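You operate a simulated robot arm through the tools that you are given. There is no shell and no other tool.

You are at the controls of a simulated robot arm. One attempt, no reset.

## Task
Check the CWJ-672R power station's buttons: switch power, DC and light on and off again.
Fine: one of the three on the blue mat.

The check looks at the end state, three seconds after you hand in, the way a careful person would. Anything else that was tipped, shoved, dropped, spilled or broken makes it a failure.

## Robot
A 7-joint arm with a two-finger parallel gripper, fixed in place. Base frame: the origin is on the floor under the middle of its stand, x ahead of it, y to its left, z up. Units: mm, degrees, N and s.
It reaches about 1479 mm from its shoulder. Its first joint turns from -166.0 to 166.0 degrees. Payload 4.4 kg.
The TCP is the grasp point between the finger pads, 23 mm short of the fingertips. In the tool frame z runs along the fingers and y along their closing line. The gripper opens to 94 mm. The fingers are 38 mm wide and 10 mm thick; the gripper's body (54 by 96 mm) begins 39 mm behind the TCP.
Orientation is that of the tool frame in the base frame, as [roll, pitch, yaw] about the fixed x, y, z axes, in that order (R = Rz(yaw) Ry(pitch) Rx(roll)). With the fingers straight down and closing along the base's y, the tool's x points along the base's -x, its y along +y and its z along -z.

## Interface
- The arm moves only by the tool jog_arm. Its argument "commands" is a list of rows, each a list of 6 numbers: the shift along the base's x, y, z in units of 50 mm (1.0 is 50 mm), then the turn, a rotation vector about the base's x, y, z in units of 6 degrees (1.0 is 6 degrees). In form: [[dx, dy, dz, ax, ay, az], ...]. A call has 1 to 20 rows; each row shifts and turns the commanded pose from where the row before left it. "jaw" is the closure in counts, from 0 (fully open) to 255 (shut), set as the call begins (left out, the last holds). A call with a number of a shift or a turn outside -1 to 1 is refused whole. Each row takes 0.2 s and may step no farther than 50 mm and 8.6 degrees from the row before; otherwise, or with a gripper value out of range, the whole call is refused. A pose out of reach is approached as far as the arm can. The call stops where the force on the tool passes 40 N (or 10 N more than at its start, if that is more) or the arm is blocked; 0.2 s more then pass. Each finger travels about 72 mm/s and halts on what it meets, pressing with about 36 N; the grip force reading is that of the motor and also rises with nothing between the fingers. The clock runs only during rows and for 0.2 s after the last one: add rows that do not move to give the fingers time. The reply holds the time, the measured pose of the TCP, the force on the tool along the base axes, the opening and the grip force, in the units named above and with some noise, with the torque about the TCP (base axes, N m) and any sound that the robot's microphone picked up, and new pictures: "pictures" is both (left out), scene, wrist or none.
- Cameras (640 x 400 px; columns grow to the right, rows downward): "scene" is fixed at [217.8, -493.9, 1360]; the picture's right is [0.86, -0.51, 0.00], its down [-0.14, -0.24, -0.96] and it looks along [0.49, 0.83, -0.27] (base axes); focal length 366 px, centre (320, 200). "wrist" rides on the gripper at [86, 16, -75] in the tool frame; the picture's right is [-0.18, 0.98, 0.00], its down [-0.58, -0.11, -0.81] and it looks along [-0.79, -0.15, 0.59] (tool axes); focal length 243 px, centre (320, 200). There is no depth. A picture from a camera that has moved, and an enlarged one, comes with that camera's place and axes in the base frame and with its lens. The place of the scene camera against the robot may be out by one fixed shift of up to 18 mm in any direction.
- inspect(camera, box): a new picture of the part [left, top, right, bottom] of that camera's present view, enlarged. It takes no simulated time.
- close_job(): hands the job in; it is judged then, once.

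Places have to be worked out from the pictures, the camera data and where the tool is seen. Open the gripper and draw the arm clear of the work before you hand the job in, unless the task says otherwise.

The tools are called as name(argument=value, ...) on one line, values as JSON. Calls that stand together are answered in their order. jog_arm: Moves the arm, as the interface text tells. Its arguments: {"type":"object","properties":{"commands":{"type":"array"},"jaw":{"type":"number"},"pictures":{"type":"string","enum":["both","scene","wrist","none"]}},"required":["commands"]} The other tools are called the same way: inspect (camera, box) takes an enlarged picture of a part of a camera's view; close_job () hands the job in.

At the start:

```text
time: 0.0
ee_pos: [510.7, 575.1, 1035.5]
ee_rot: [179.9, 0.1, 179.9]
force: [-0.1, 0.4, 0.3]
wrist_torque: [0.0, -0.02, -0.01]
opening: 94.0
grip_force: 0.1
```

scene: 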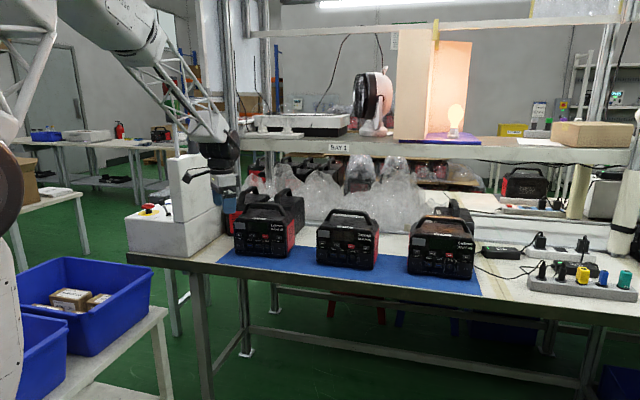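
wrist: 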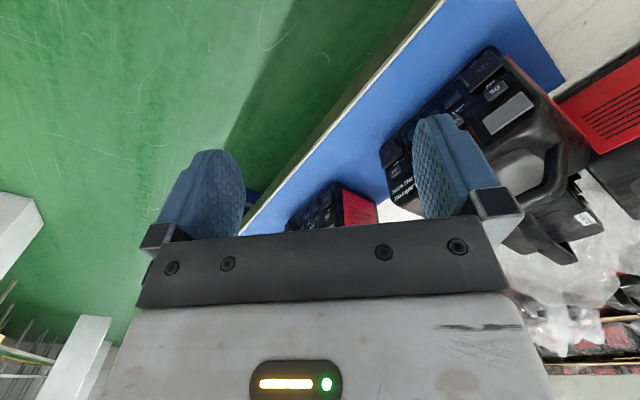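

I'll start by taking enlarged views of the three power stations on the blue mat to read their labels and button layouts.

inspect(camera="scene", box=[220, 190, 320, 270])

inspect(camera="scene", box=[300, 195, 400, 275])

inspect(camera="scene", box=[390, 200, 490, 290])

inspect(camera="wrist", box=[370, 30, 570, 230])

```text
5.00 times, centred on (270, 230) of scene
camera zoom: at [217.8, -493.9, 1360.0], right [0.86, -0.51, 0.0], down [-0.14, -0.24, -0.96], along [0.49, 0.83, -0.27], focal length 1828 px, centre (570, 50)
```

zoom: 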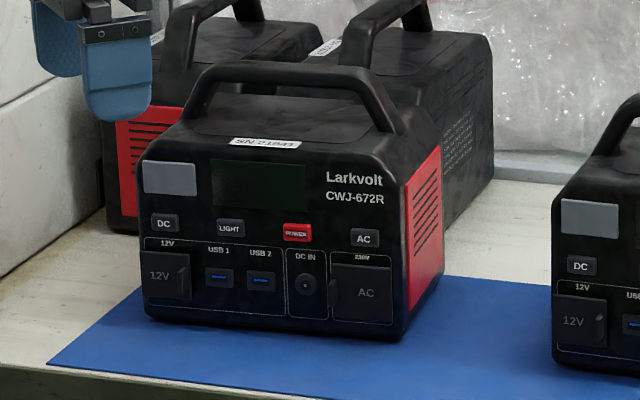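

```text
5.00 times, centred on (350, 235) of scene
camera zoom: at [217.8, -493.9, 1360.0], right [0.86, -0.51, 0.0], down [-0.14, -0.24, -0.96], along [0.49, 0.83, -0.27], focal length 1828 px, centre (170, 25)
```

zoom: 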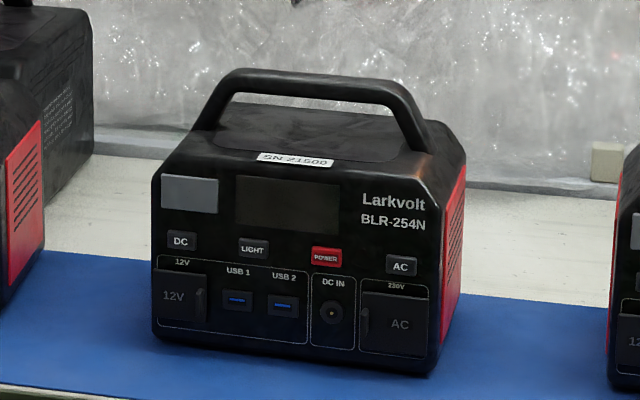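

```text
4.44 times, centred on (440, 245) of scene
camera zoom: at [217.8, -493.9, 1360.0], right [0.86, -0.51, 0.0], down [-0.14, -0.24, -0.96], along [0.49, 0.83, -0.27], focal length 1625 px, centre (-213, 0)
```

zoom: 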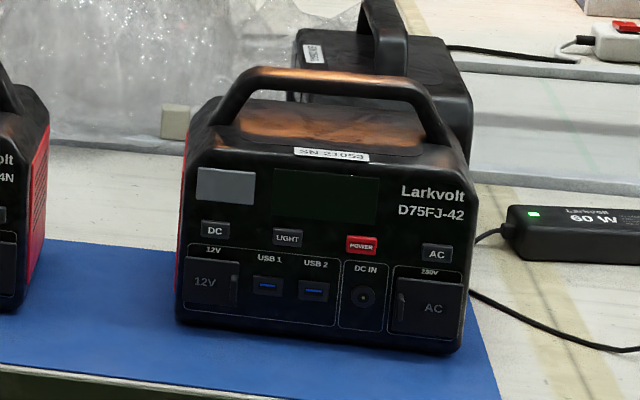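

```text
2.00 times, centred on (470, 130) of wrist
camera zoom: at [423.3, 589.6, 1110.3], right [0.18, 0.98, 0.0], down [0.58, -0.11, 0.81], along [0.79, -0.15, -0.59], focal length 485 px, centre (20, 340)
```

zoom: 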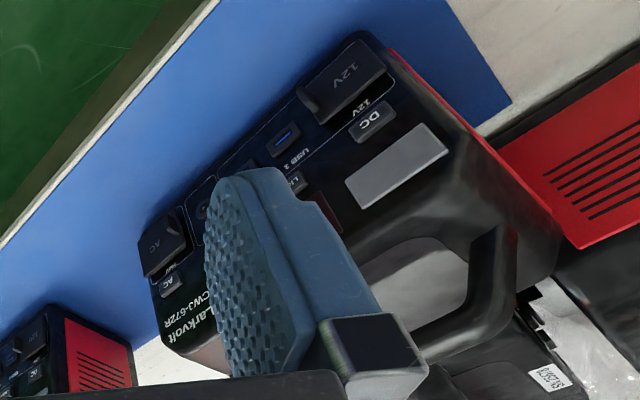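

The target is the left-hand unit (CWJ-672R), with DC, LIGHT, POWER and AC in a row on its front; I judge DC at about (606, 760, 850) and the face normal pointing back toward the robot base at about 49°. I'll back off and turn the tool -41° about the vertical, so the later pitch puts the fingers square to the face, with the jaw closing.

jog_arm(commands=[[-0.2, -0.22, 0, 0, 0, -0.976], [-0.2, -0.22, 0, 0, 0, -0.976], [-0.2, -0.22, 0, 0, 0, -0.976], [-0.2, -0.22, 0, 0, 0, -0.976], [-0.2, -0.22, 0, 0, 0, -0.976], [-0.2, -0.22, 0, 0, 0, -0.976], [-0.2, -0.22, 0, 0, 0, -0.976]], jaw=255, pictures="both")

```text
time: 1.6
ee_pos: [438.5, 497.0, 1034.0]
ee_rot: [-179.9, 0.0, 138.9]
force: [0.3, 0.3, -1.2]
wrist_torque: [0.0, -0.02, 0.03]
opening: 0.0
grip_force: 35.9
camera wrist: at [383.1, 564.3, 1109.4], right [0.78, 0.62, 0.0], down [0.37, -0.46, 0.81], along [0.5, -0.63, -0.59], focal length 243 px, centre (320, 200)
```

scene: 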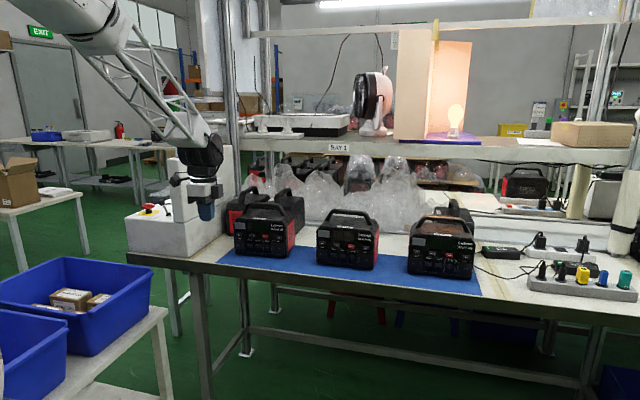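
wrist: 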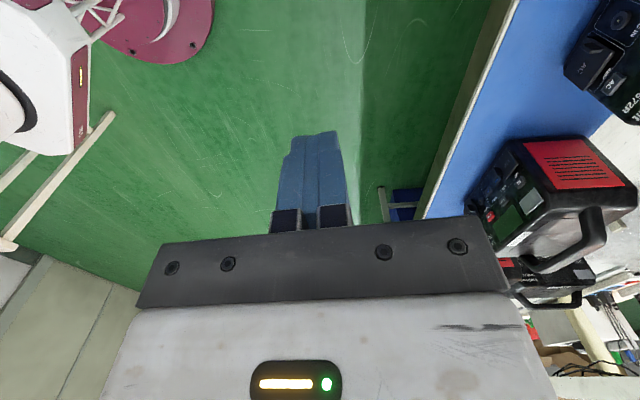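

The gripper is closed and clear of everything, over the floor in front of the table edge. I'll now pitch the tool 90° in place so the fingers point horizontally toward the face, with the camera on the left side of the gripper.

jog_arm(commands=[[0, 0, 0, 0.754, -0.656, 0], [0, 0, 0, 0.754, -0.656, 0], [0, 0, 0, 0.754, -0.656, 0], [0, 0, 0, 0.754, -0.656, 0], [0, 0, 0, 0.754, -0.656, 0], [0, 0, 0, 0.754, -0.656, 0], [0, 0, 0, 0.754, -0.656, 0], [0, 0, 0, 0.754, -0.656, 0], [0, 0, 0, 0.754, -0.656, 0], [0, 0, 0, 0.754, -0.656, 0], [0, 0, 0, 0.754, -0.656, 0], [0, 0, 0, 0.754, -0.656, 0], [0, 0, 0, 0.754, -0.656, 0], [0, 0, 0, 0.754, -0.656, 0], [0, 0, 0, 0.754, -0.656, 0]], pictures="both")

```text
time: 4.8
ee_pos: [440.4, 497.9, 1035.5]
ee_rot: [89.9, 0.1, 138.9]
force: [0.3, -0.1, -0.3]
wrist_torque: [-0.03, -0.04, 0.03]
opening: 0.1
grip_force: 35.4
camera wrist: at [325.5, 497.4, 1052.4], right [0.14, -0.12, 0.98], down [-0.09, -0.99, -0.11], along [0.99, -0.07, -0.15], focal length 243 px, centre (320, 200)
```

scene: 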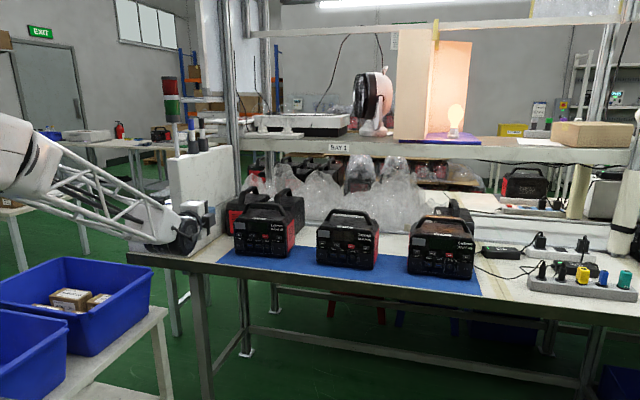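
wrist: 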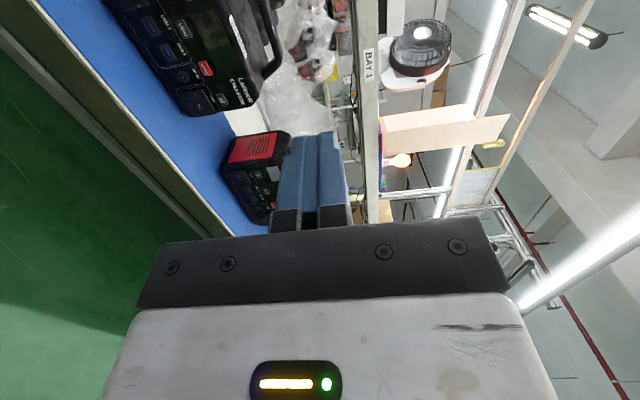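

The fingers now point horizontally and the wrist camera sees the CWJ-672R's face at upper left. I'll enlarge that part to measure the buttons.

inspect(camera="wrist", box=[100, 0, 300, 125])

inspect(camera="scene", box=[120, 150, 320, 275])

```text
3.20 times, centred on (200, 62) of wrist
camera zoom: at [325.5, 497.4, 1052.4], right [0.14, -0.12, 0.98], down [-0.09, -0.99, -0.11], along [0.99, -0.07, -0.15], focal length 776 px, centre (704, 640)
```

zoom: 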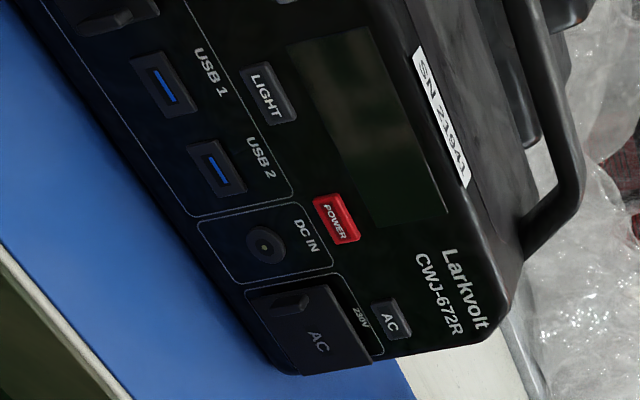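

```text
3.20 times, centred on (220, 212) of scene
camera zoom: at [217.8, -493.9, 1360.0], right [0.86, -0.51, 0.0], down [-0.14, -0.24, -0.96], along [0.49, 0.83, -0.27], focal length 1170 px, centre (640, 160)
```

zoom: 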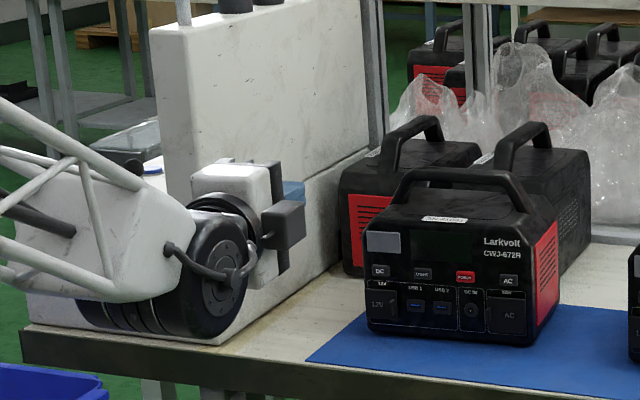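

Triangulating the two wrist views gives AC at (729, 655, 844.5), POWER about (692, 692), LIGHT about (651, 726) and DC about (608, 761), all at z≈844.5. The face is vertical with press direction (0.656, 0.755, 0), which matches the present tool axis. I'll move to a standoff about 50 mm in front of POWER.

jog_arm(commands=[[0.3388, 0.2315, -0.3183, 0, 0, 0], [0.3388, 0.2315, -0.3183, 0, 0, 0], [0.3388, 0.2315, -0.3183, 0, 0, 0], [0.3388, 0.2315, -0.3183, 0, 0, 0], [0.3388, 0.2315, -0.3183, 0, 0, 0], [0.3388, 0.2315, -0.3183, 0, 0, 0], [0.3388, 0.2315, -0.3183, 0, 0, 0], [0.3388, 0.2315, -0.3183, 0, 0, 0], [0.3388, 0.2315, -0.3183, 0, 0, 0], [0.3388, 0.2315, -0.3183, 0, 0, 0], [0.3388, 0.2315, -0.3183, 0, 0, 0], [0.3388, 0.2315, -0.3183, 0, 0, 0]], pictures="both")

```text
time: 7.4
ee_pos: [645.6, 639.2, 845.9]
ee_rot: [89.9, 0.2, 138.9]
force: [-0.5, -0.6, 0.1]
wrist_torque: [-0.02, 0.01, 0.01]
opening: 0.0
grip_force: 35.7
camera wrist: at [529.4, 637.6, 862.2], right [0.14, -0.12, 0.98], down [-0.09, -0.99, -0.11], along [0.99, -0.08, -0.15], focal length 243 px, centre (320, 200)
```

scene: 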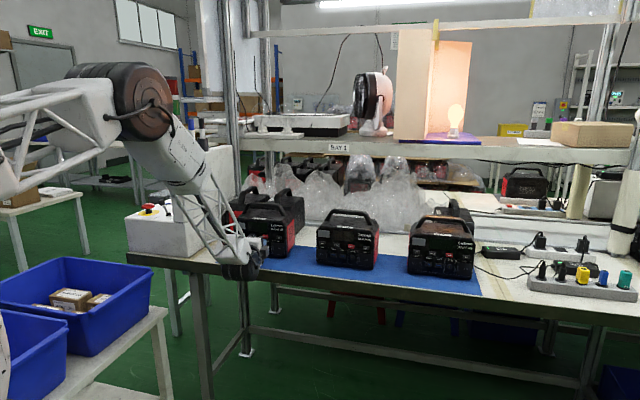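
wrist: 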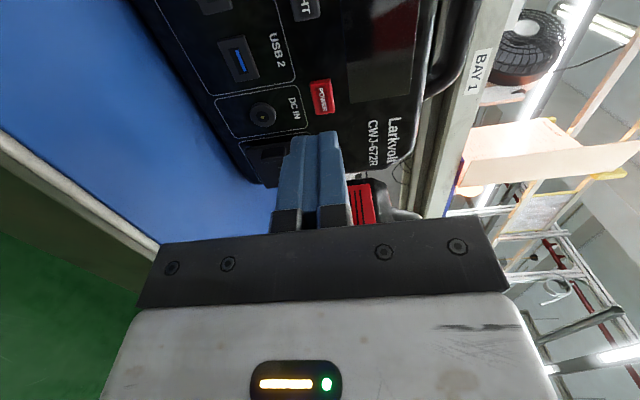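

The fingertips are about 50 mm short of the face and roughly level with POWER. I'll enlarge the wrist view to refine POWER's position before touching it.

inspect(camera="wrist", box=[200, 50, 440, 200])

inspect(camera="scene", box=[200, 180, 320, 290])

```text
2.67 times, centred on (320, 125) of wrist
camera zoom: at [529.4, 637.6, 862.2], right [0.14, -0.12, 0.98], down [-0.09, -0.99, -0.11], along [0.99, -0.08, -0.15], focal length 647 px, centre (320, 400)
```

zoom: 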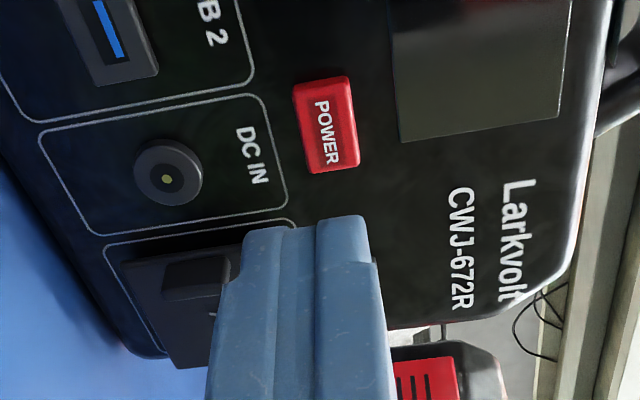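

```text
3.64 times, centred on (260, 235) of scene
camera zoom: at [217.8, -493.9, 1360.0], right [0.86, -0.51, 0.0], down [-0.14, -0.24, -0.96], along [0.49, 0.83, -0.27], focal length 1329 px, centre (538, 73)
```

zoom: 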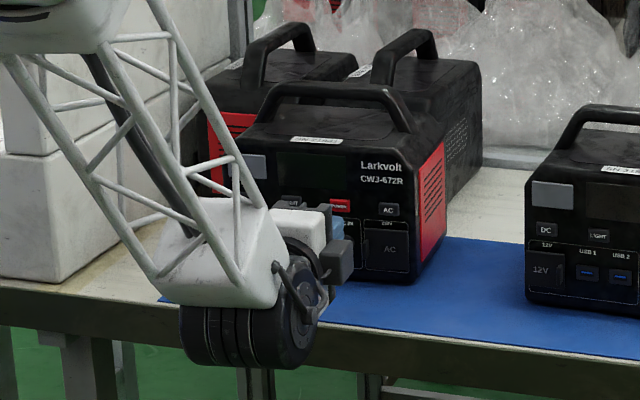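

POWER sits about 2 mm above the tool axis and is aligned sideways, about 47 mm ahead of the tips. I'll raise 2 mm and advance about 36 mm, staying short of contact.

jog_arm(commands=[[0.118, 0.136, 0.01, 0, 0, 0], [0.118, 0.136, 0.01, 0, 0, 0], [0.118, 0.136, 0.01, 0, 0, 0], [0.118, 0.136, 0.01, 0, 0, 0], [0, 0, 0, 0, 0, 0]], pictures="wrist")

inspect(camera="wrist", box=[200, 50, 440, 200])

```text
time: 8.6
ee_pos: [667.6, 664.6, 845.6]
ee_rot: [90.0, 0.0, 138.8]
force: [0.7, -0.7, -0.7]
wrist_torque: [-0.03, 0.01, -0.02]
opening: 0.0
grip_force: 36.1
camera wrist: at [552.2, 663.7, 862.0], right [0.14, -0.12, 0.98], down [-0.09, -0.99, -0.11], along [0.99, -0.08, -0.15], focal length 243 px, centre (320, 200)
```

wrist: 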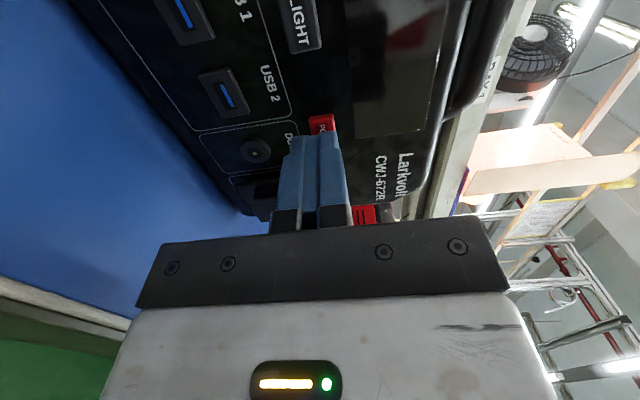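

```text
2.67 times, centred on (320, 125) of wrist
camera zoom: at [552.2, 663.7, 862.0], right [0.14, -0.12, 0.98], down [-0.09, -0.99, -0.11], along [0.99, -0.08, -0.15], focal length 647 px, centre (320, 400)
```

zoom: 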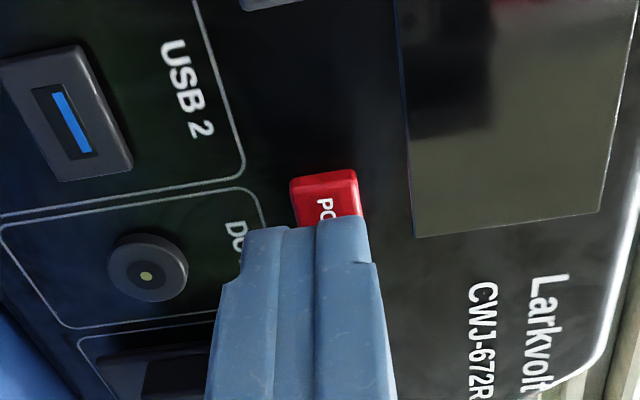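

The tips are now about 12–14 mm short of POWER and overlap it well; the button still looks about 1 mm high of the axis. I'll raise slightly and creep forward 8 mm in 1 mm rows.

jog_arm(commands=[[0.013, 0.015, 0.015, 0, 0, 0], [0.013, 0.015, 0.015, 0, 0, 0], [0.013, 0.015, 0, 0, 0, 0], [0.013, 0.015, 0, 0, 0, 0], [0.013, 0.015, 0, 0, 0, 0], [0.013, 0.015, 0, 0, 0, 0], [0.013, 0.015, 0, 0, 0, 0], [0.013, 0.015, 0, 0, 0, 0]], pictures="wrist")

inspect(camera="wrist", box=[200, 50, 440, 200])

```text
time: 10.4
ee_pos: [672.8, 670.8, 847.5]
ee_rot: [89.9, 0.2, 138.9]
force: [-3.4, -5.6, 3.0]
wrist_torque: [0.03, -0.04, -0.08]
opening: 0.0
grip_force: 36.0
heard: click
camera wrist: at [557.7, 670.2, 864.5], right [0.14, -0.12, 0.98], down [-0.09, -0.99, -0.11], along [0.99, -0.08, -0.15], focal length 243 px, centre (320, 200)
```

wrist: 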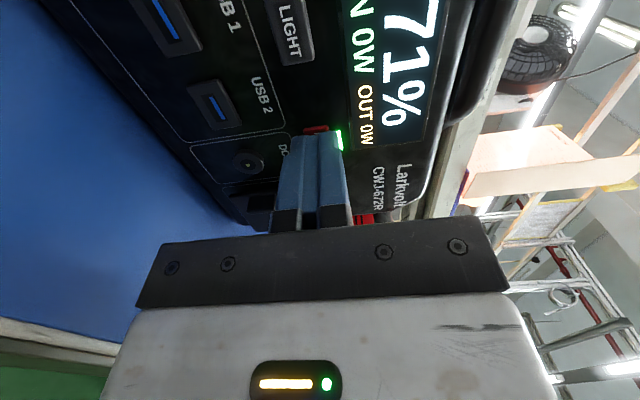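

```text
2.67 times, centred on (320, 125) of wrist
camera zoom: at [557.7, 670.2, 864.5], right [0.14, -0.12, 0.98], down [-0.09, -0.99, -0.11], along [0.99, -0.08, -0.15], focal length 647 px, centre (320, 400)
```

zoom: 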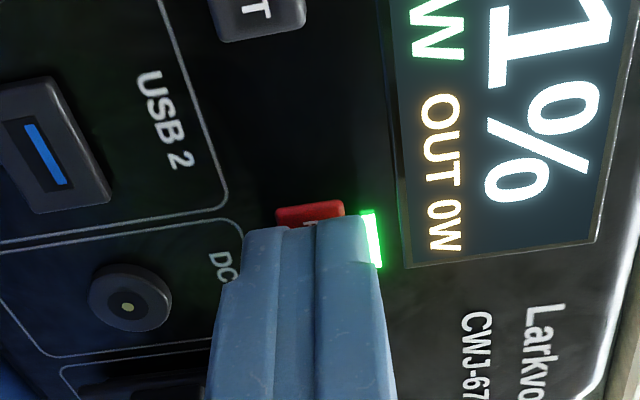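

A click was heard at about 6.5 N, the display lit (71 %, IN 0 W, OUT 0 W) and a green LED came on above POWER, so power is on. I'll back straight off 20 mm and check the state.

jog_arm(commands=[[-0.066, -0.0755, 0, 0, 0, 0], [-0.066, -0.0755, 0, 0, 0, 0], [-0.066, -0.0755, 0, 0, 0, 0], [-0.066, -0.0755, 0, 0, 0, 0], [0, 0, 0, 0, 0, 0]], pictures="both")

inspect(camera="wrist", box=[200, 0, 440, 150])

inspect(camera="scene", box=[220, 190, 320, 270])

```text
time: 11.6
ee_pos: [659.2, 654.9, 848.5]
ee_rot: [90.1, 0.0, 138.9]
force: [0.2, -0.2, -0.6]
wrist_torque: [-0.01, 0.0, 0.01]
opening: 0.0
grip_force: 35.7
camera wrist: at [544.2, 654.5, 865.2], right [0.14, -0.12, 0.98], down [-0.09, -0.99, -0.11], along [0.99, -0.08, -0.15], focal length 243 px, centre (320, 200)
```

scene: 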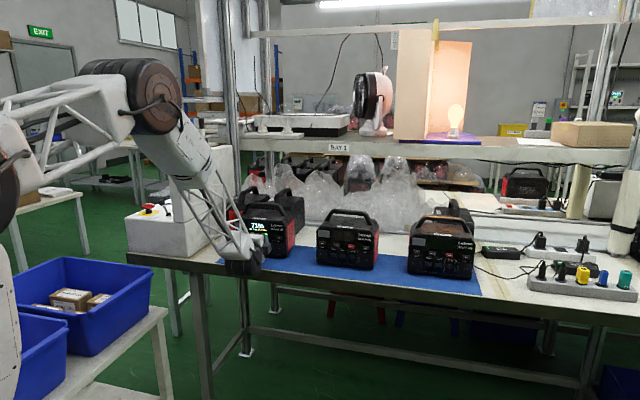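
wrist: 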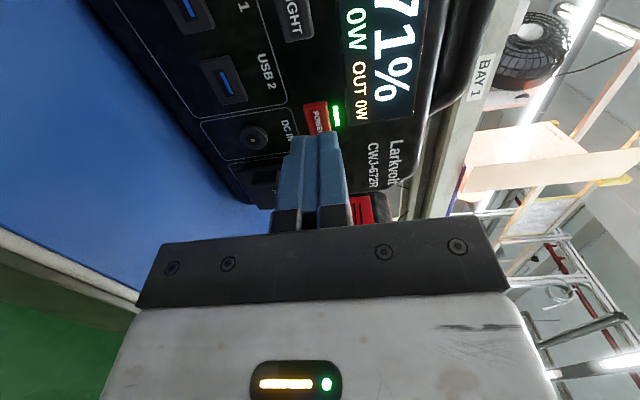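

```text
2.67 times, centred on (320, 75) of wrist
camera zoom: at [544.2, 654.5, 865.2], right [0.14, -0.12, 0.98], down [-0.09, -0.99, -0.11], along [0.99, -0.08, -0.15], focal length 647 px, centre (320, 533)
```

zoom: 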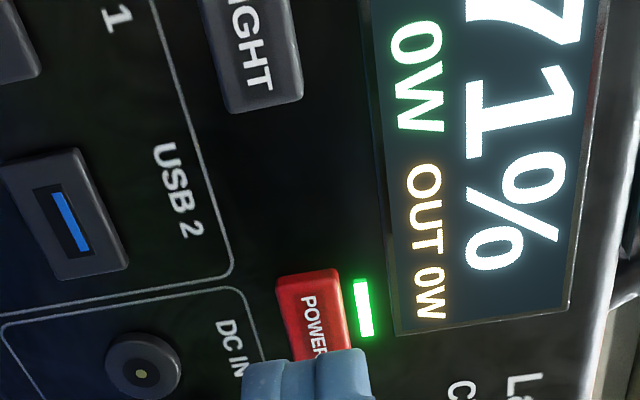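

```text
5.00 times, centred on (270, 230) of scene
camera zoom: at [217.8, -493.9, 1360.0], right [0.86, -0.51, 0.0], down [-0.14, -0.24, -0.96], along [0.49, 0.83, -0.27], focal length 1828 px, centre (570, 50)
```

zoom: 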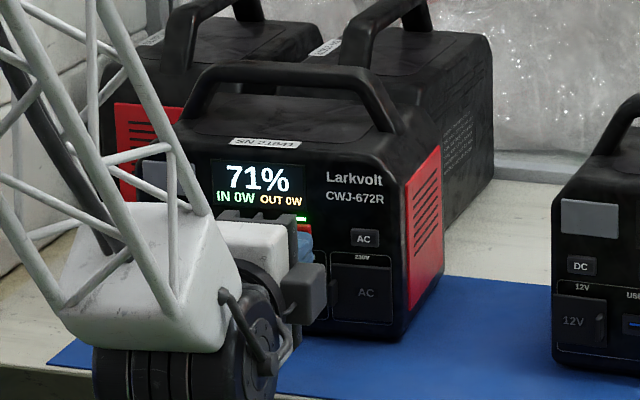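

Power stays on and the unit has not moved (its pixels match the first picture). I'll shift 53.6 mm along the face toward LIGHT, keeping the 20 mm standoff, and check alignment.

jog_arm(commands=[[-0.202, 0.1755, 0, 0, 0, 0], [-0.202, 0.1755, 0, 0, 0, 0], [-0.202, 0.1755, 0, 0, 0, 0], [-0.202, 0.1755, 0, 0, 0, 0], [0, 0, 0, 0, 0, 0]], pictures="both")

inspect(camera="wrist", box=[200, 50, 440, 200])

```text
time: 12.8
ee_pos: [618.6, 691.7, 848.8]
ee_rot: [90.1, 0.1, 138.9]
force: [0.4, -0.1, -0.6]
wrist_torque: [-0.02, 0.02, -0.01]
opening: 0.1
grip_force: 35.6
camera wrist: at [503.6, 689.9, 865.5], right [0.14, -0.12, 0.98], down [-0.09, -0.99, -0.11], along [0.99, -0.07, -0.15], focal length 243 px, centre (320, 200)
```

scene: 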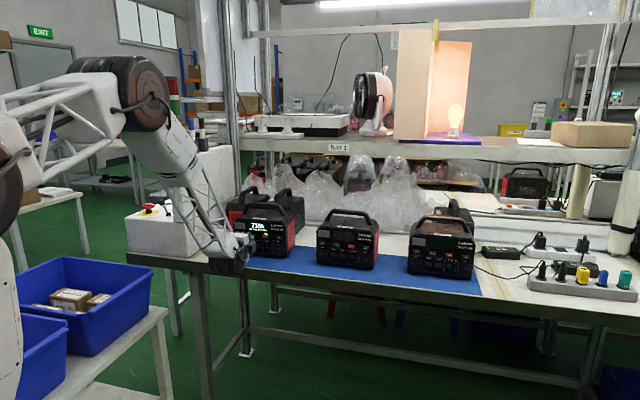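
wrist: 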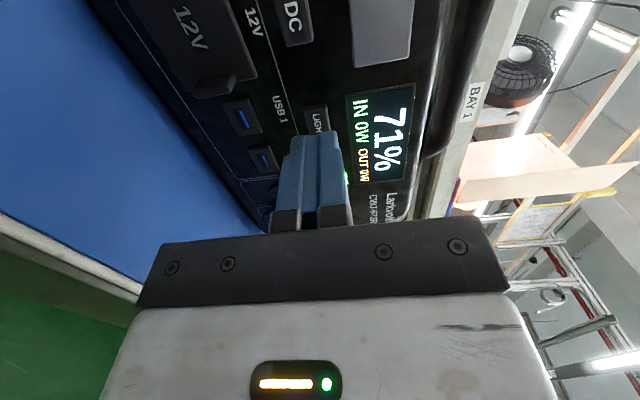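

```text
2.67 times, centred on (320, 125) of wrist
camera zoom: at [503.6, 689.9, 865.5], right [0.14, -0.12, 0.98], down [-0.09, -0.99, -0.11], along [0.99, -0.07, -0.15], focal length 647 px, centre (320, 400)
```

zoom: 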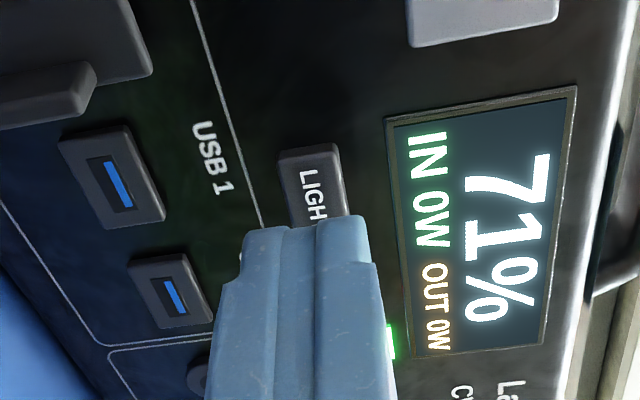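

LIGHT is level with the tips and nearly centred, perhaps 1.5 mm to the right. I'll nudge right, advance 13 mm, then creep the last 7 mm in 1 mm rows.

jog_arm(commands=[[0.022, -0.02, 0, 0, 0, 0], [0.0564, 0.065, 0, 0, 0, 0], [0.0564, 0.065, 0, 0, 0, 0], [0.0564, 0.065, 0, 0, 0, 0], [0.013, 0.015, 0, 0, 0, 0], [0.013, 0.015, 0, 0, 0, 0], [0.013, 0.015, 0, 0, 0, 0], [0.013, 0.015, 0, 0, 0, 0], [0.013, 0.015, 0, 0, 0, 0], [0.013, 0.015, 0, 0, 0, 0], [0.013, 0.015, 0, 0, 0, 0]], pictures="wrist")

inspect(camera="wrist", box=[200, 0, 440, 150])

```text
time: 15.2
ee_pos: [634.2, 704.5, 848.7]
ee_rot: [90.1, 0.1, 138.9]
force: [-2.6, -1.0, 0.3]
wrist_torque: [0.0, 0.0, 0.02]
opening: 0.0
grip_force: 36.3
heard: click
camera wrist: at [519.0, 703.6, 864.6], right [0.14, -0.12, 0.98], down [-0.09, -0.99, -0.11], along [0.99, -0.07, -0.15], focal length 243 px, centre (320, 200)
```

wrist: 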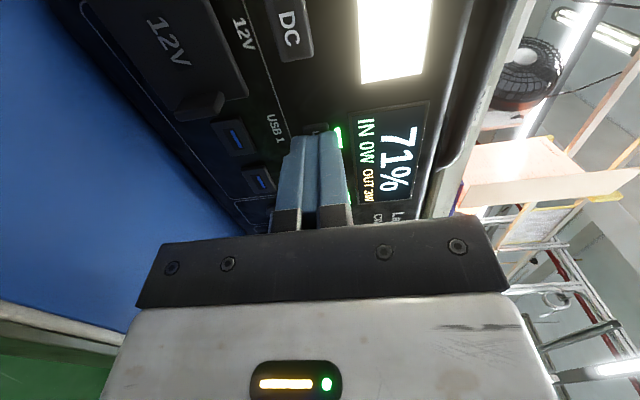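

```text
2.67 times, centred on (320, 75) of wrist
camera zoom: at [519.0, 703.6, 864.6], right [0.14, -0.12, 0.98], down [-0.09, -0.99, -0.11], along [0.99, -0.07, -0.15], focal length 647 px, centre (320, 533)
```

zoom: 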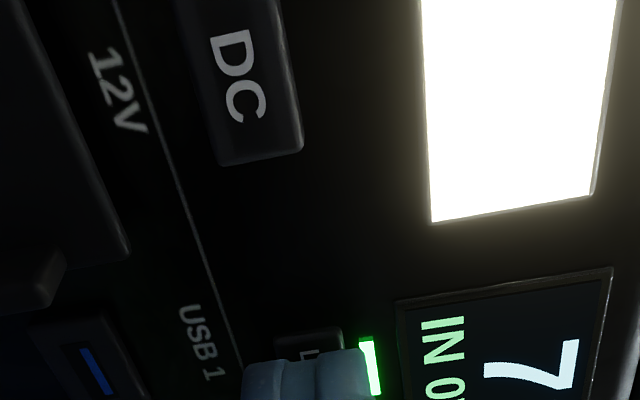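

Click: the light panel is bright, its green LED is on and OUT reads 3 W. I'll back off 10 mm, pause, and look before pressing again to switch it off.

jog_arm(commands=[[-0.066, -0.0755, 0, 0, 0, 0], [-0.066, -0.0755, 0, 0, 0, 0], [0, 0, 0, 0, 0, 0], [0, 0, 0, 0, 0, 0], [0, 0, 0, 0, 0, 0]], pictures="both")

inspect(camera="scene", box=[220, 190, 320, 270])

```text
time: 16.4
ee_pos: [628.0, 697.8, 848.0]
ee_rot: [90.1, 0.1, 138.9]
force: [-0.3, 0.8, 0.7]
wrist_torque: [0.0, 0.01, -0.03]
opening: 0.0
grip_force: 36.1
camera wrist: at [512.4, 696.2, 864.8], right [0.14, -0.12, 0.98], down [-0.09, -0.99, -0.11], along [0.99, -0.08, -0.15], focal length 243 px, centre (320, 200)
```

scene: 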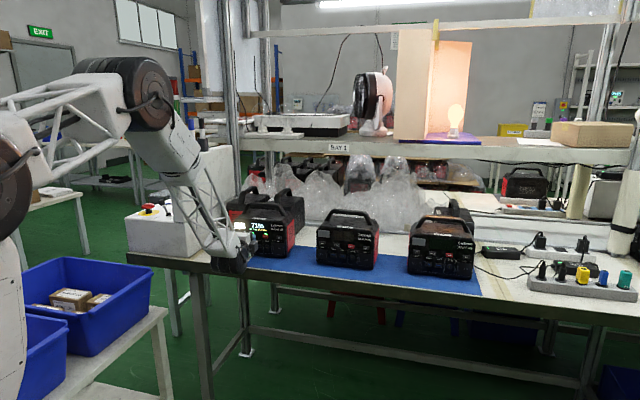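
wrist: 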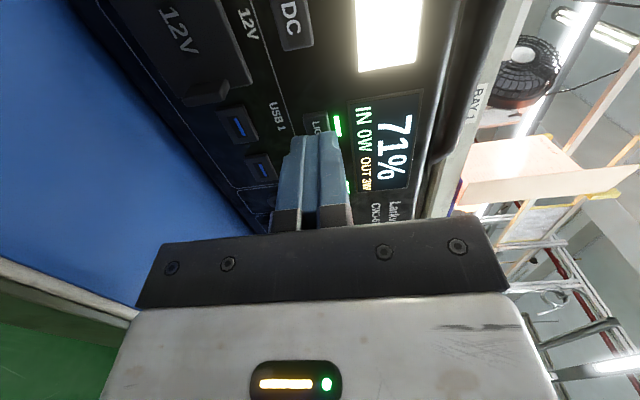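

```text
5.00 times, centred on (270, 230) of scene
camera zoom: at [217.8, -493.9, 1360.0], right [0.86, -0.51, 0.0], down [-0.14, -0.24, -0.96], along [0.49, 0.83, -0.27], focal length 1828 px, centre (570, 50)
```

zoom: 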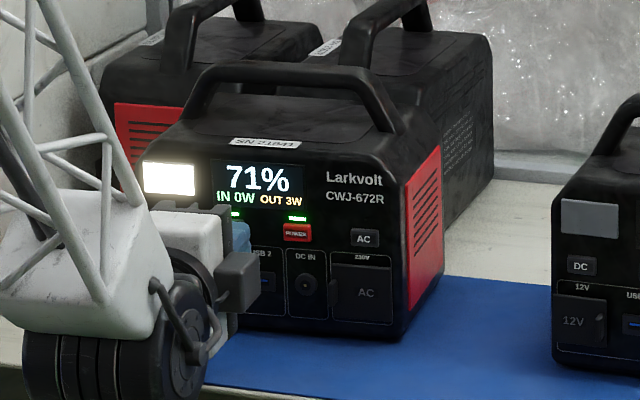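

The light stays on and the unit is still in place. I'll leave it on, back off another 10 mm and shift 53.6 mm left to DC, so all three are on before I switch them off.

jog_arm(commands=[[-0.066, -0.0755, 0, 0, 0, 0], [-0.066, -0.0755, 0, 0, 0, 0], [-0.202, 0.1755, 0, 0, 0, 0], [-0.202, 0.1755, 0, 0, 0, 0], [-0.202, 0.1755, 0, 0, 0, 0], [-0.202, 0.1755, 0, 0, 0, 0], [0, 0, 0, 0, 0, 0]], pictures="both")

inspect(camera="wrist", box=[200, 50, 440, 200])

inspect(camera="scene", box=[160, 180, 320, 280])

```text
time: 18.0
ee_pos: [580.3, 725.4, 847.5]
ee_rot: [90.1, 0.1, 139.0]
force: [0.2, -0.5, 0.5]
wrist_torque: [0.01, -0.01, -0.01]
opening: 0.0
grip_force: 35.6
camera wrist: at [465.3, 724.4, 864.3], right [0.14, -0.12, 0.98], down [-0.09, -0.99, -0.11], along [0.99, -0.07, -0.15], focal length 243 px, centre (320, 200)
```

scene: 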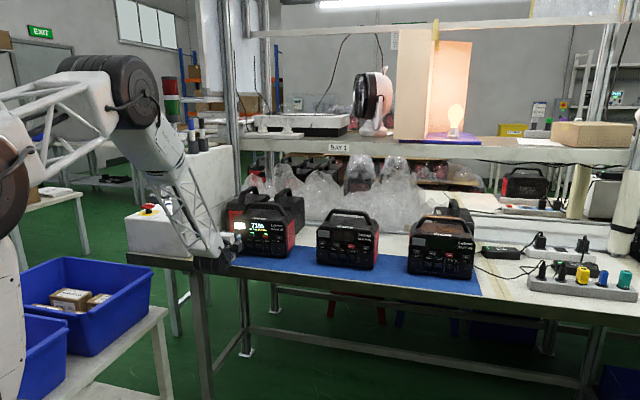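
wrist: 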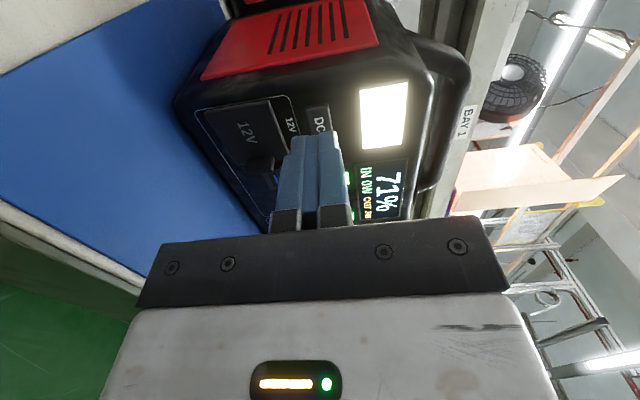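

```text
2.67 times, centred on (320, 125) of wrist
camera zoom: at [465.3, 724.4, 864.3], right [0.14, -0.12, 0.98], down [-0.09, -0.99, -0.11], along [0.99, -0.07, -0.15], focal length 647 px, centre (320, 400)
```

zoom: 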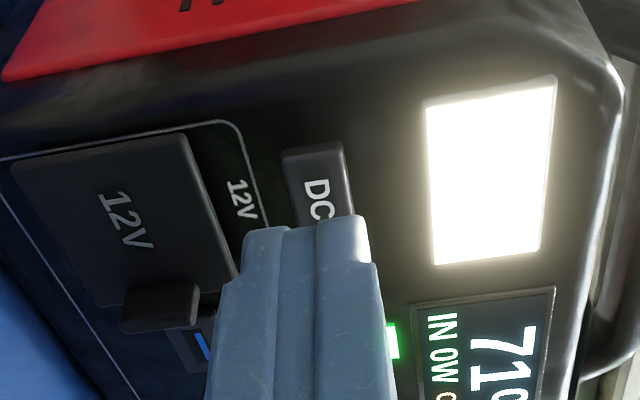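

```text
4.00 times, centred on (240, 230) of scene
camera zoom: at [217.8, -493.9, 1360.0], right [0.86, -0.51, 0.0], down [-0.14, -0.24, -0.96], along [0.49, 0.83, -0.27], focal length 1462 px, centre (640, 80)
```

zoom: 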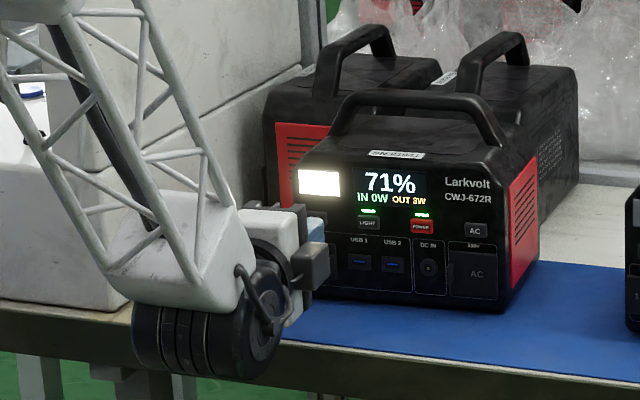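

DC is centred on the tool axis and the 12 V cover lies well below the fingers' lower edge. I'll advance 13 mm and creep the last 7 mm.

jog_arm(commands=[[0.0564, 0.065, 0, 0, 0, 0], [0.0564, 0.065, 0, 0, 0, 0], [0.0564, 0.065, 0, 0, 0, 0], [0.013, 0.015, 0, 0, 0, 0], [0.013, 0.015, 0, 0, 0, 0], [0.013, 0.015, 0, 0, 0, 0], [0.013, 0.015, 0, 0, 0, 0], [0.013, 0.015, 0, 0, 0, 0], [0.013, 0.015, 0, 0, 0, 0], [0.013, 0.015, 0, 0, 0, 0]], pictures="wrist")

inspect(camera="wrist", box=[200, 50, 440, 200])

```text
time: 20.2
ee_pos: [593.2, 741.5, 847.7]
ee_rot: [90.1, 0.2, 138.9]
force: [-2.6, -0.3, -0.4]
wrist_torque: [-0.02, 0.03, 0.0]
opening: 0.1
grip_force: 36.0
heard: click
camera wrist: at [478.2, 739.3, 864.6], right [0.14, -0.12, 0.98], down [-0.09, -0.99, -0.11], along [0.99, -0.08, -0.15], focal length 243 px, centre (320, 200)
```

wrist: 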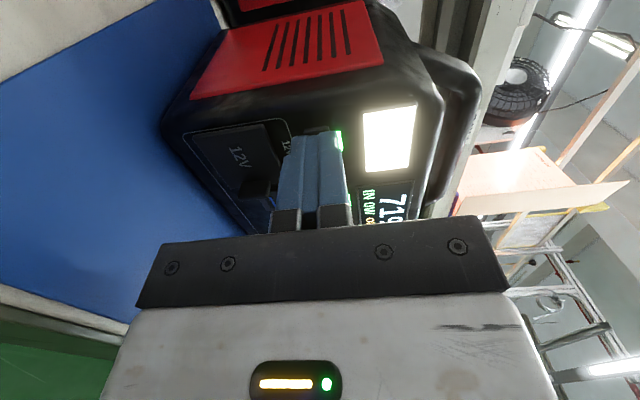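

```text
2.67 times, centred on (320, 125) of wrist
camera zoom: at [478.2, 739.3, 864.6], right [0.14, -0.12, 0.98], down [-0.09, -0.99, -0.11], along [0.99, -0.08, -0.15], focal length 647 px, centre (320, 400)
```

zoom: 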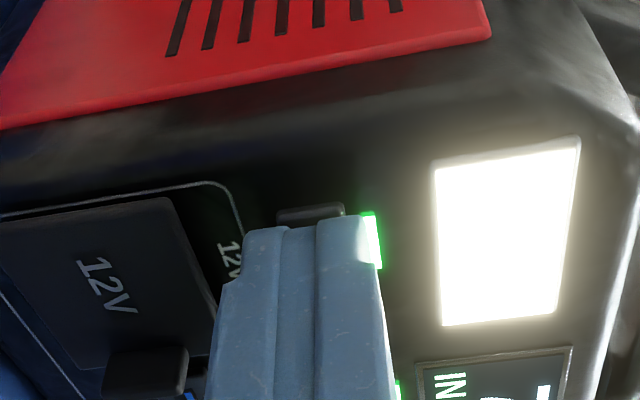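

DC clicked and its green LED is lit. I'll back off 10 mm, pause and confirm all three states.

jog_arm(commands=[[-0.066, -0.0755, 0, 0, 0, 0], [-0.066, -0.0755, 0, 0, 0, 0], [0, 0, 0, 0, 0, 0], [0, 0, 0, 0, 0, 0], [0, 0, 0, 0, 0, 0]], pictures="both")

inspect(camera="wrist", box=[200, 50, 440, 200])

inspect(camera="scene", box=[220, 190, 320, 270])

```text
time: 21.4
ee_pos: [585.0, 733.4, 847.8]
ee_rot: [90.2, 0.1, 138.9]
force: [-0.6, -0.3, -0.8]
wrist_torque: [0.0, -0.01, -0.01]
opening: 0.0
grip_force: 36.1
camera wrist: at [471.0, 731.9, 864.5], right [0.14, -0.12, 0.98], down [-0.09, -0.99, -0.11], along [0.99, -0.08, -0.15], focal length 243 px, centre (320, 200)
```

scene: 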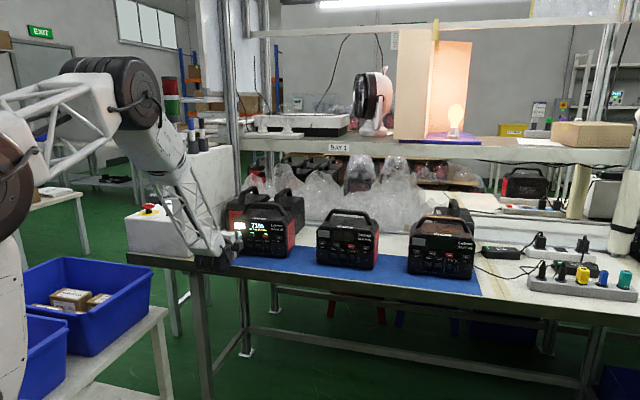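
wrist: 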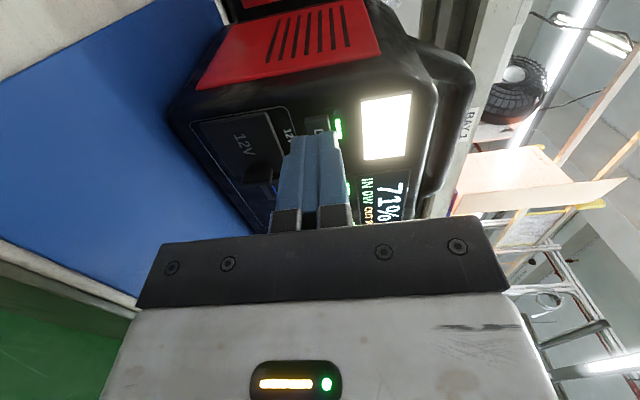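

```text
2.67 times, centred on (320, 125) of wrist
camera zoom: at [471.0, 731.9, 864.5], right [0.14, -0.12, 0.98], down [-0.09, -0.99, -0.11], along [0.99, -0.08, -0.15], focal length 647 px, centre (320, 400)
```

zoom: 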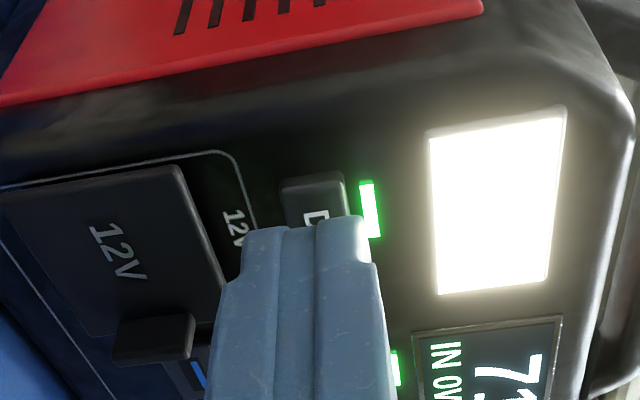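

```text
5.00 times, centred on (270, 230) of scene
camera zoom: at [217.8, -493.9, 1360.0], right [0.86, -0.51, 0.0], down [-0.14, -0.24, -0.96], along [0.49, 0.83, -0.27], focal length 1828 px, centre (570, 50)
```

zoom: 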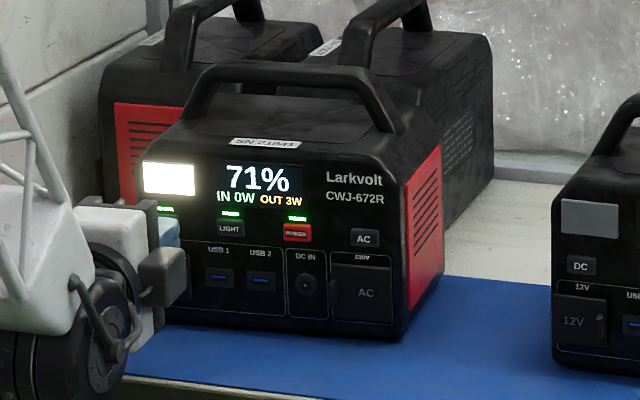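

All three green LEDs are on, with the light lit and the unit unmoved. I'll press DC again (5 mm plus 5 × 1 mm) and back off 10 mm in the same call to switch it off.

jog_arm(commands=[[0.033, 0.0378, 0, 0, 0, 0], [0.033, 0.0378, 0, 0, 0, 0], [0.013, 0.015, 0, 0, 0, 0], [0.013, 0.015, 0, 0, 0, 0], [0.013, 0.015, 0, 0, 0, 0], [0.013, 0.015, 0, 0, 0, 0], [0.013, 0.015, 0, 0, 0, 0]], pictures="wrist")

inspect(camera="wrist", box=[200, 50, 440, 200])

```text
time: 23.0
ee_pos: [592.8, 740.3, 848.0]
ee_rot: [90.1, 0.1, 138.8]
force: [-0.6, -1.0, -1.1]
wrist_torque: [0.0, 0.01, -0.02]
opening: 0.2
grip_force: 35.8
heard: click
camera wrist: at [477.8, 739.6, 864.7], right [0.14, -0.12, 0.98], down [-0.09, -0.99, -0.11], along [0.99, -0.08, -0.15], focal length 243 px, centre (320, 200)
```

wrist: 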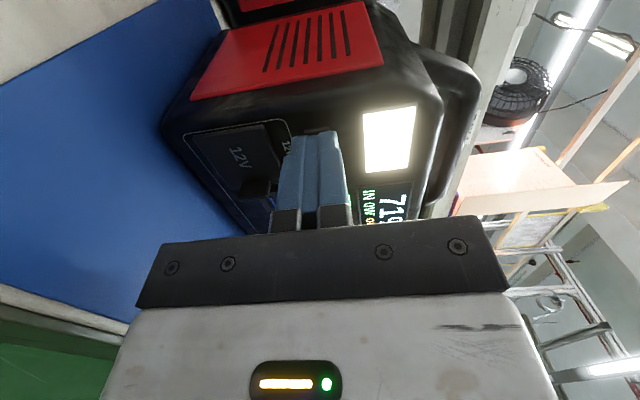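

```text
2.67 times, centred on (320, 125) of wrist
camera zoom: at [477.8, 739.6, 864.7], right [0.14, -0.12, 0.98], down [-0.09, -0.99, -0.11], along [0.99, -0.08, -0.15], focal length 647 px, centre (320, 400)
```

zoom: 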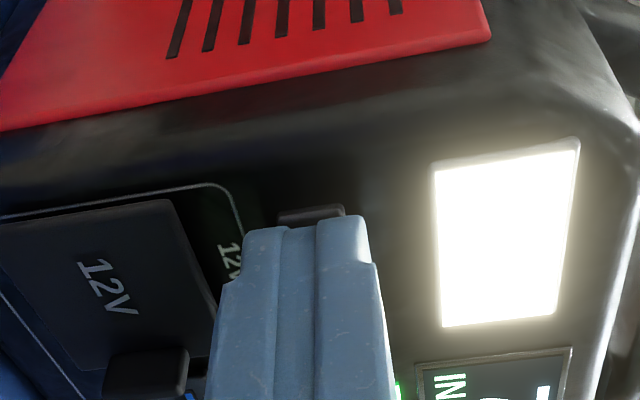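

The DC LED has gone out with a click (the press released cleanly at about 1 N). I'll back off 20 mm and shift right 53.6 mm, back to LIGHT.

jog_arm(commands=[[-0.066, -0.0755, 0, 0, 0, 0], [-0.066, -0.0755, 0, 0, 0, 0], [-0.066, -0.0755, 0, 0, 0, 0], [-0.066, -0.0755, 0, 0, 0, 0], [0.202, -0.1755, 0, 0, 0, 0], [0.202, -0.1755, 0, 0, 0, 0], [0.202, -0.1755, 0, 0, 0, 0], [0.202, -0.1755, 0, 0, 0, 0], [0, 0, 0, 0, 0, 0]], pictures="both")

inspect(camera="wrist", box=[200, 0, 440, 150])

```text
time: 25.0
ee_pos: [621.0, 689.7, 847.7]
ee_rot: [90.1, 0.0, 139.0]
force: [-0.4, 0.6, 0.5]
wrist_torque: [-0.01, -0.04, -0.02]
opening: 0.0
grip_force: 35.6
camera wrist: at [505.9, 688.8, 864.2], right [0.14, -0.12, 0.98], down [-0.09, -0.99, -0.11], along [0.99, -0.07, -0.15], focal length 243 px, centre (320, 200)
```

scene: 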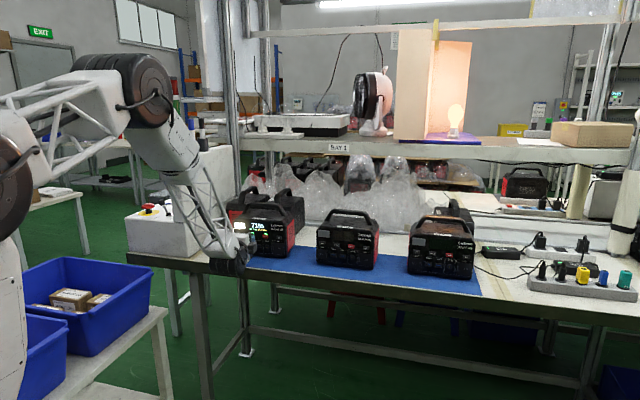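
wrist: 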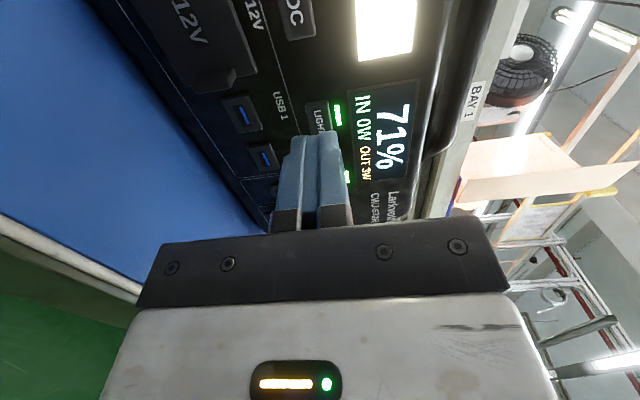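

```text
2.67 times, centred on (320, 75) of wrist
camera zoom: at [505.9, 688.8, 864.2], right [0.14, -0.12, 0.98], down [-0.09, -0.99, -0.11], along [0.99, -0.07, -0.15], focal length 647 px, centre (320, 533)
```

zoom: 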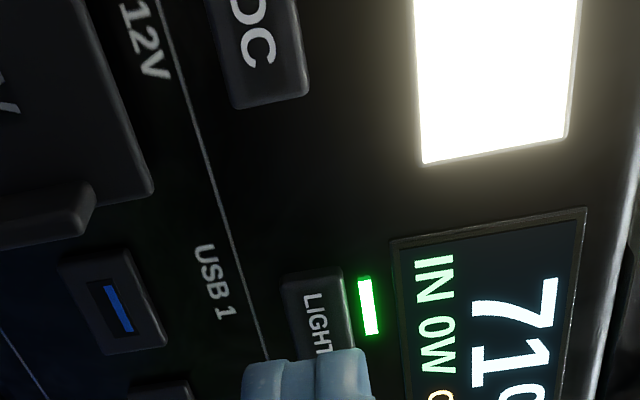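

DC is dark and LIGHT is aligned as before. I'll press LIGHT with the same 13 + 7 mm advance to switch it off.

jog_arm(commands=[[0.0564, 0.065, 0, 0, 0, 0], [0.0564, 0.065, 0, 0, 0, 0], [0.0564, 0.065, 0, 0, 0, 0], [0.013, 0.015, 0, 0, 0, 0], [0.013, 0.015, 0, 0, 0, 0], [0.013, 0.015, 0, 0, 0, 0], [0.013, 0.015, 0, 0, 0, 0], [0.013, 0.015, 0, 0, 0, 0], [0.013, 0.015, 0, 0, 0, 0], [0.013, 0.015, 0, 0, 0, 0]], pictures="wrist")

inspect(camera="wrist", box=[200, 0, 440, 150])

```text
time: 27.2
ee_pos: [634.6, 704.8, 847.4]
ee_rot: [90.1, 0.1, 138.9]
force: [-1.6, -2.4, 0.1]
wrist_torque: [-0.01, 0.04, -0.07]
opening: 0.2
grip_force: 36.1
heard: click
camera wrist: at [518.4, 704.0, 864.4], right [0.14, -0.12, 0.98], down [-0.09, -0.99, -0.11], along [0.99, -0.08, -0.15], focal length 243 px, centre (320, 200)
```

wrist: 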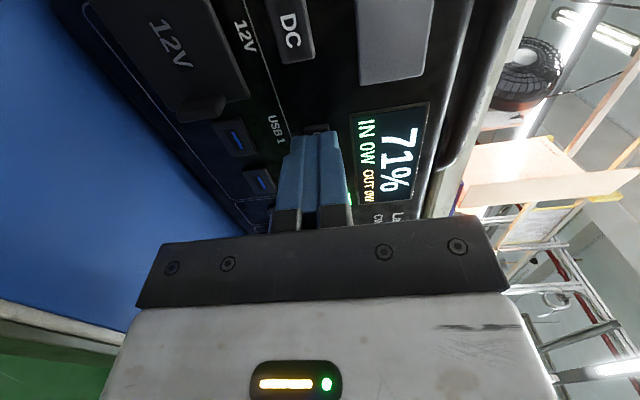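

```text
2.67 times, centred on (320, 75) of wrist
camera zoom: at [518.4, 704.0, 864.4], right [0.14, -0.12, 0.98], down [-0.09, -0.99, -0.11], along [0.99, -0.08, -0.15], focal length 647 px, centre (320, 533)
```

zoom: 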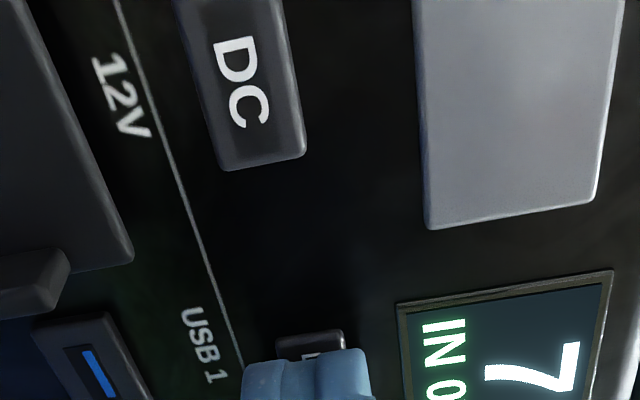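

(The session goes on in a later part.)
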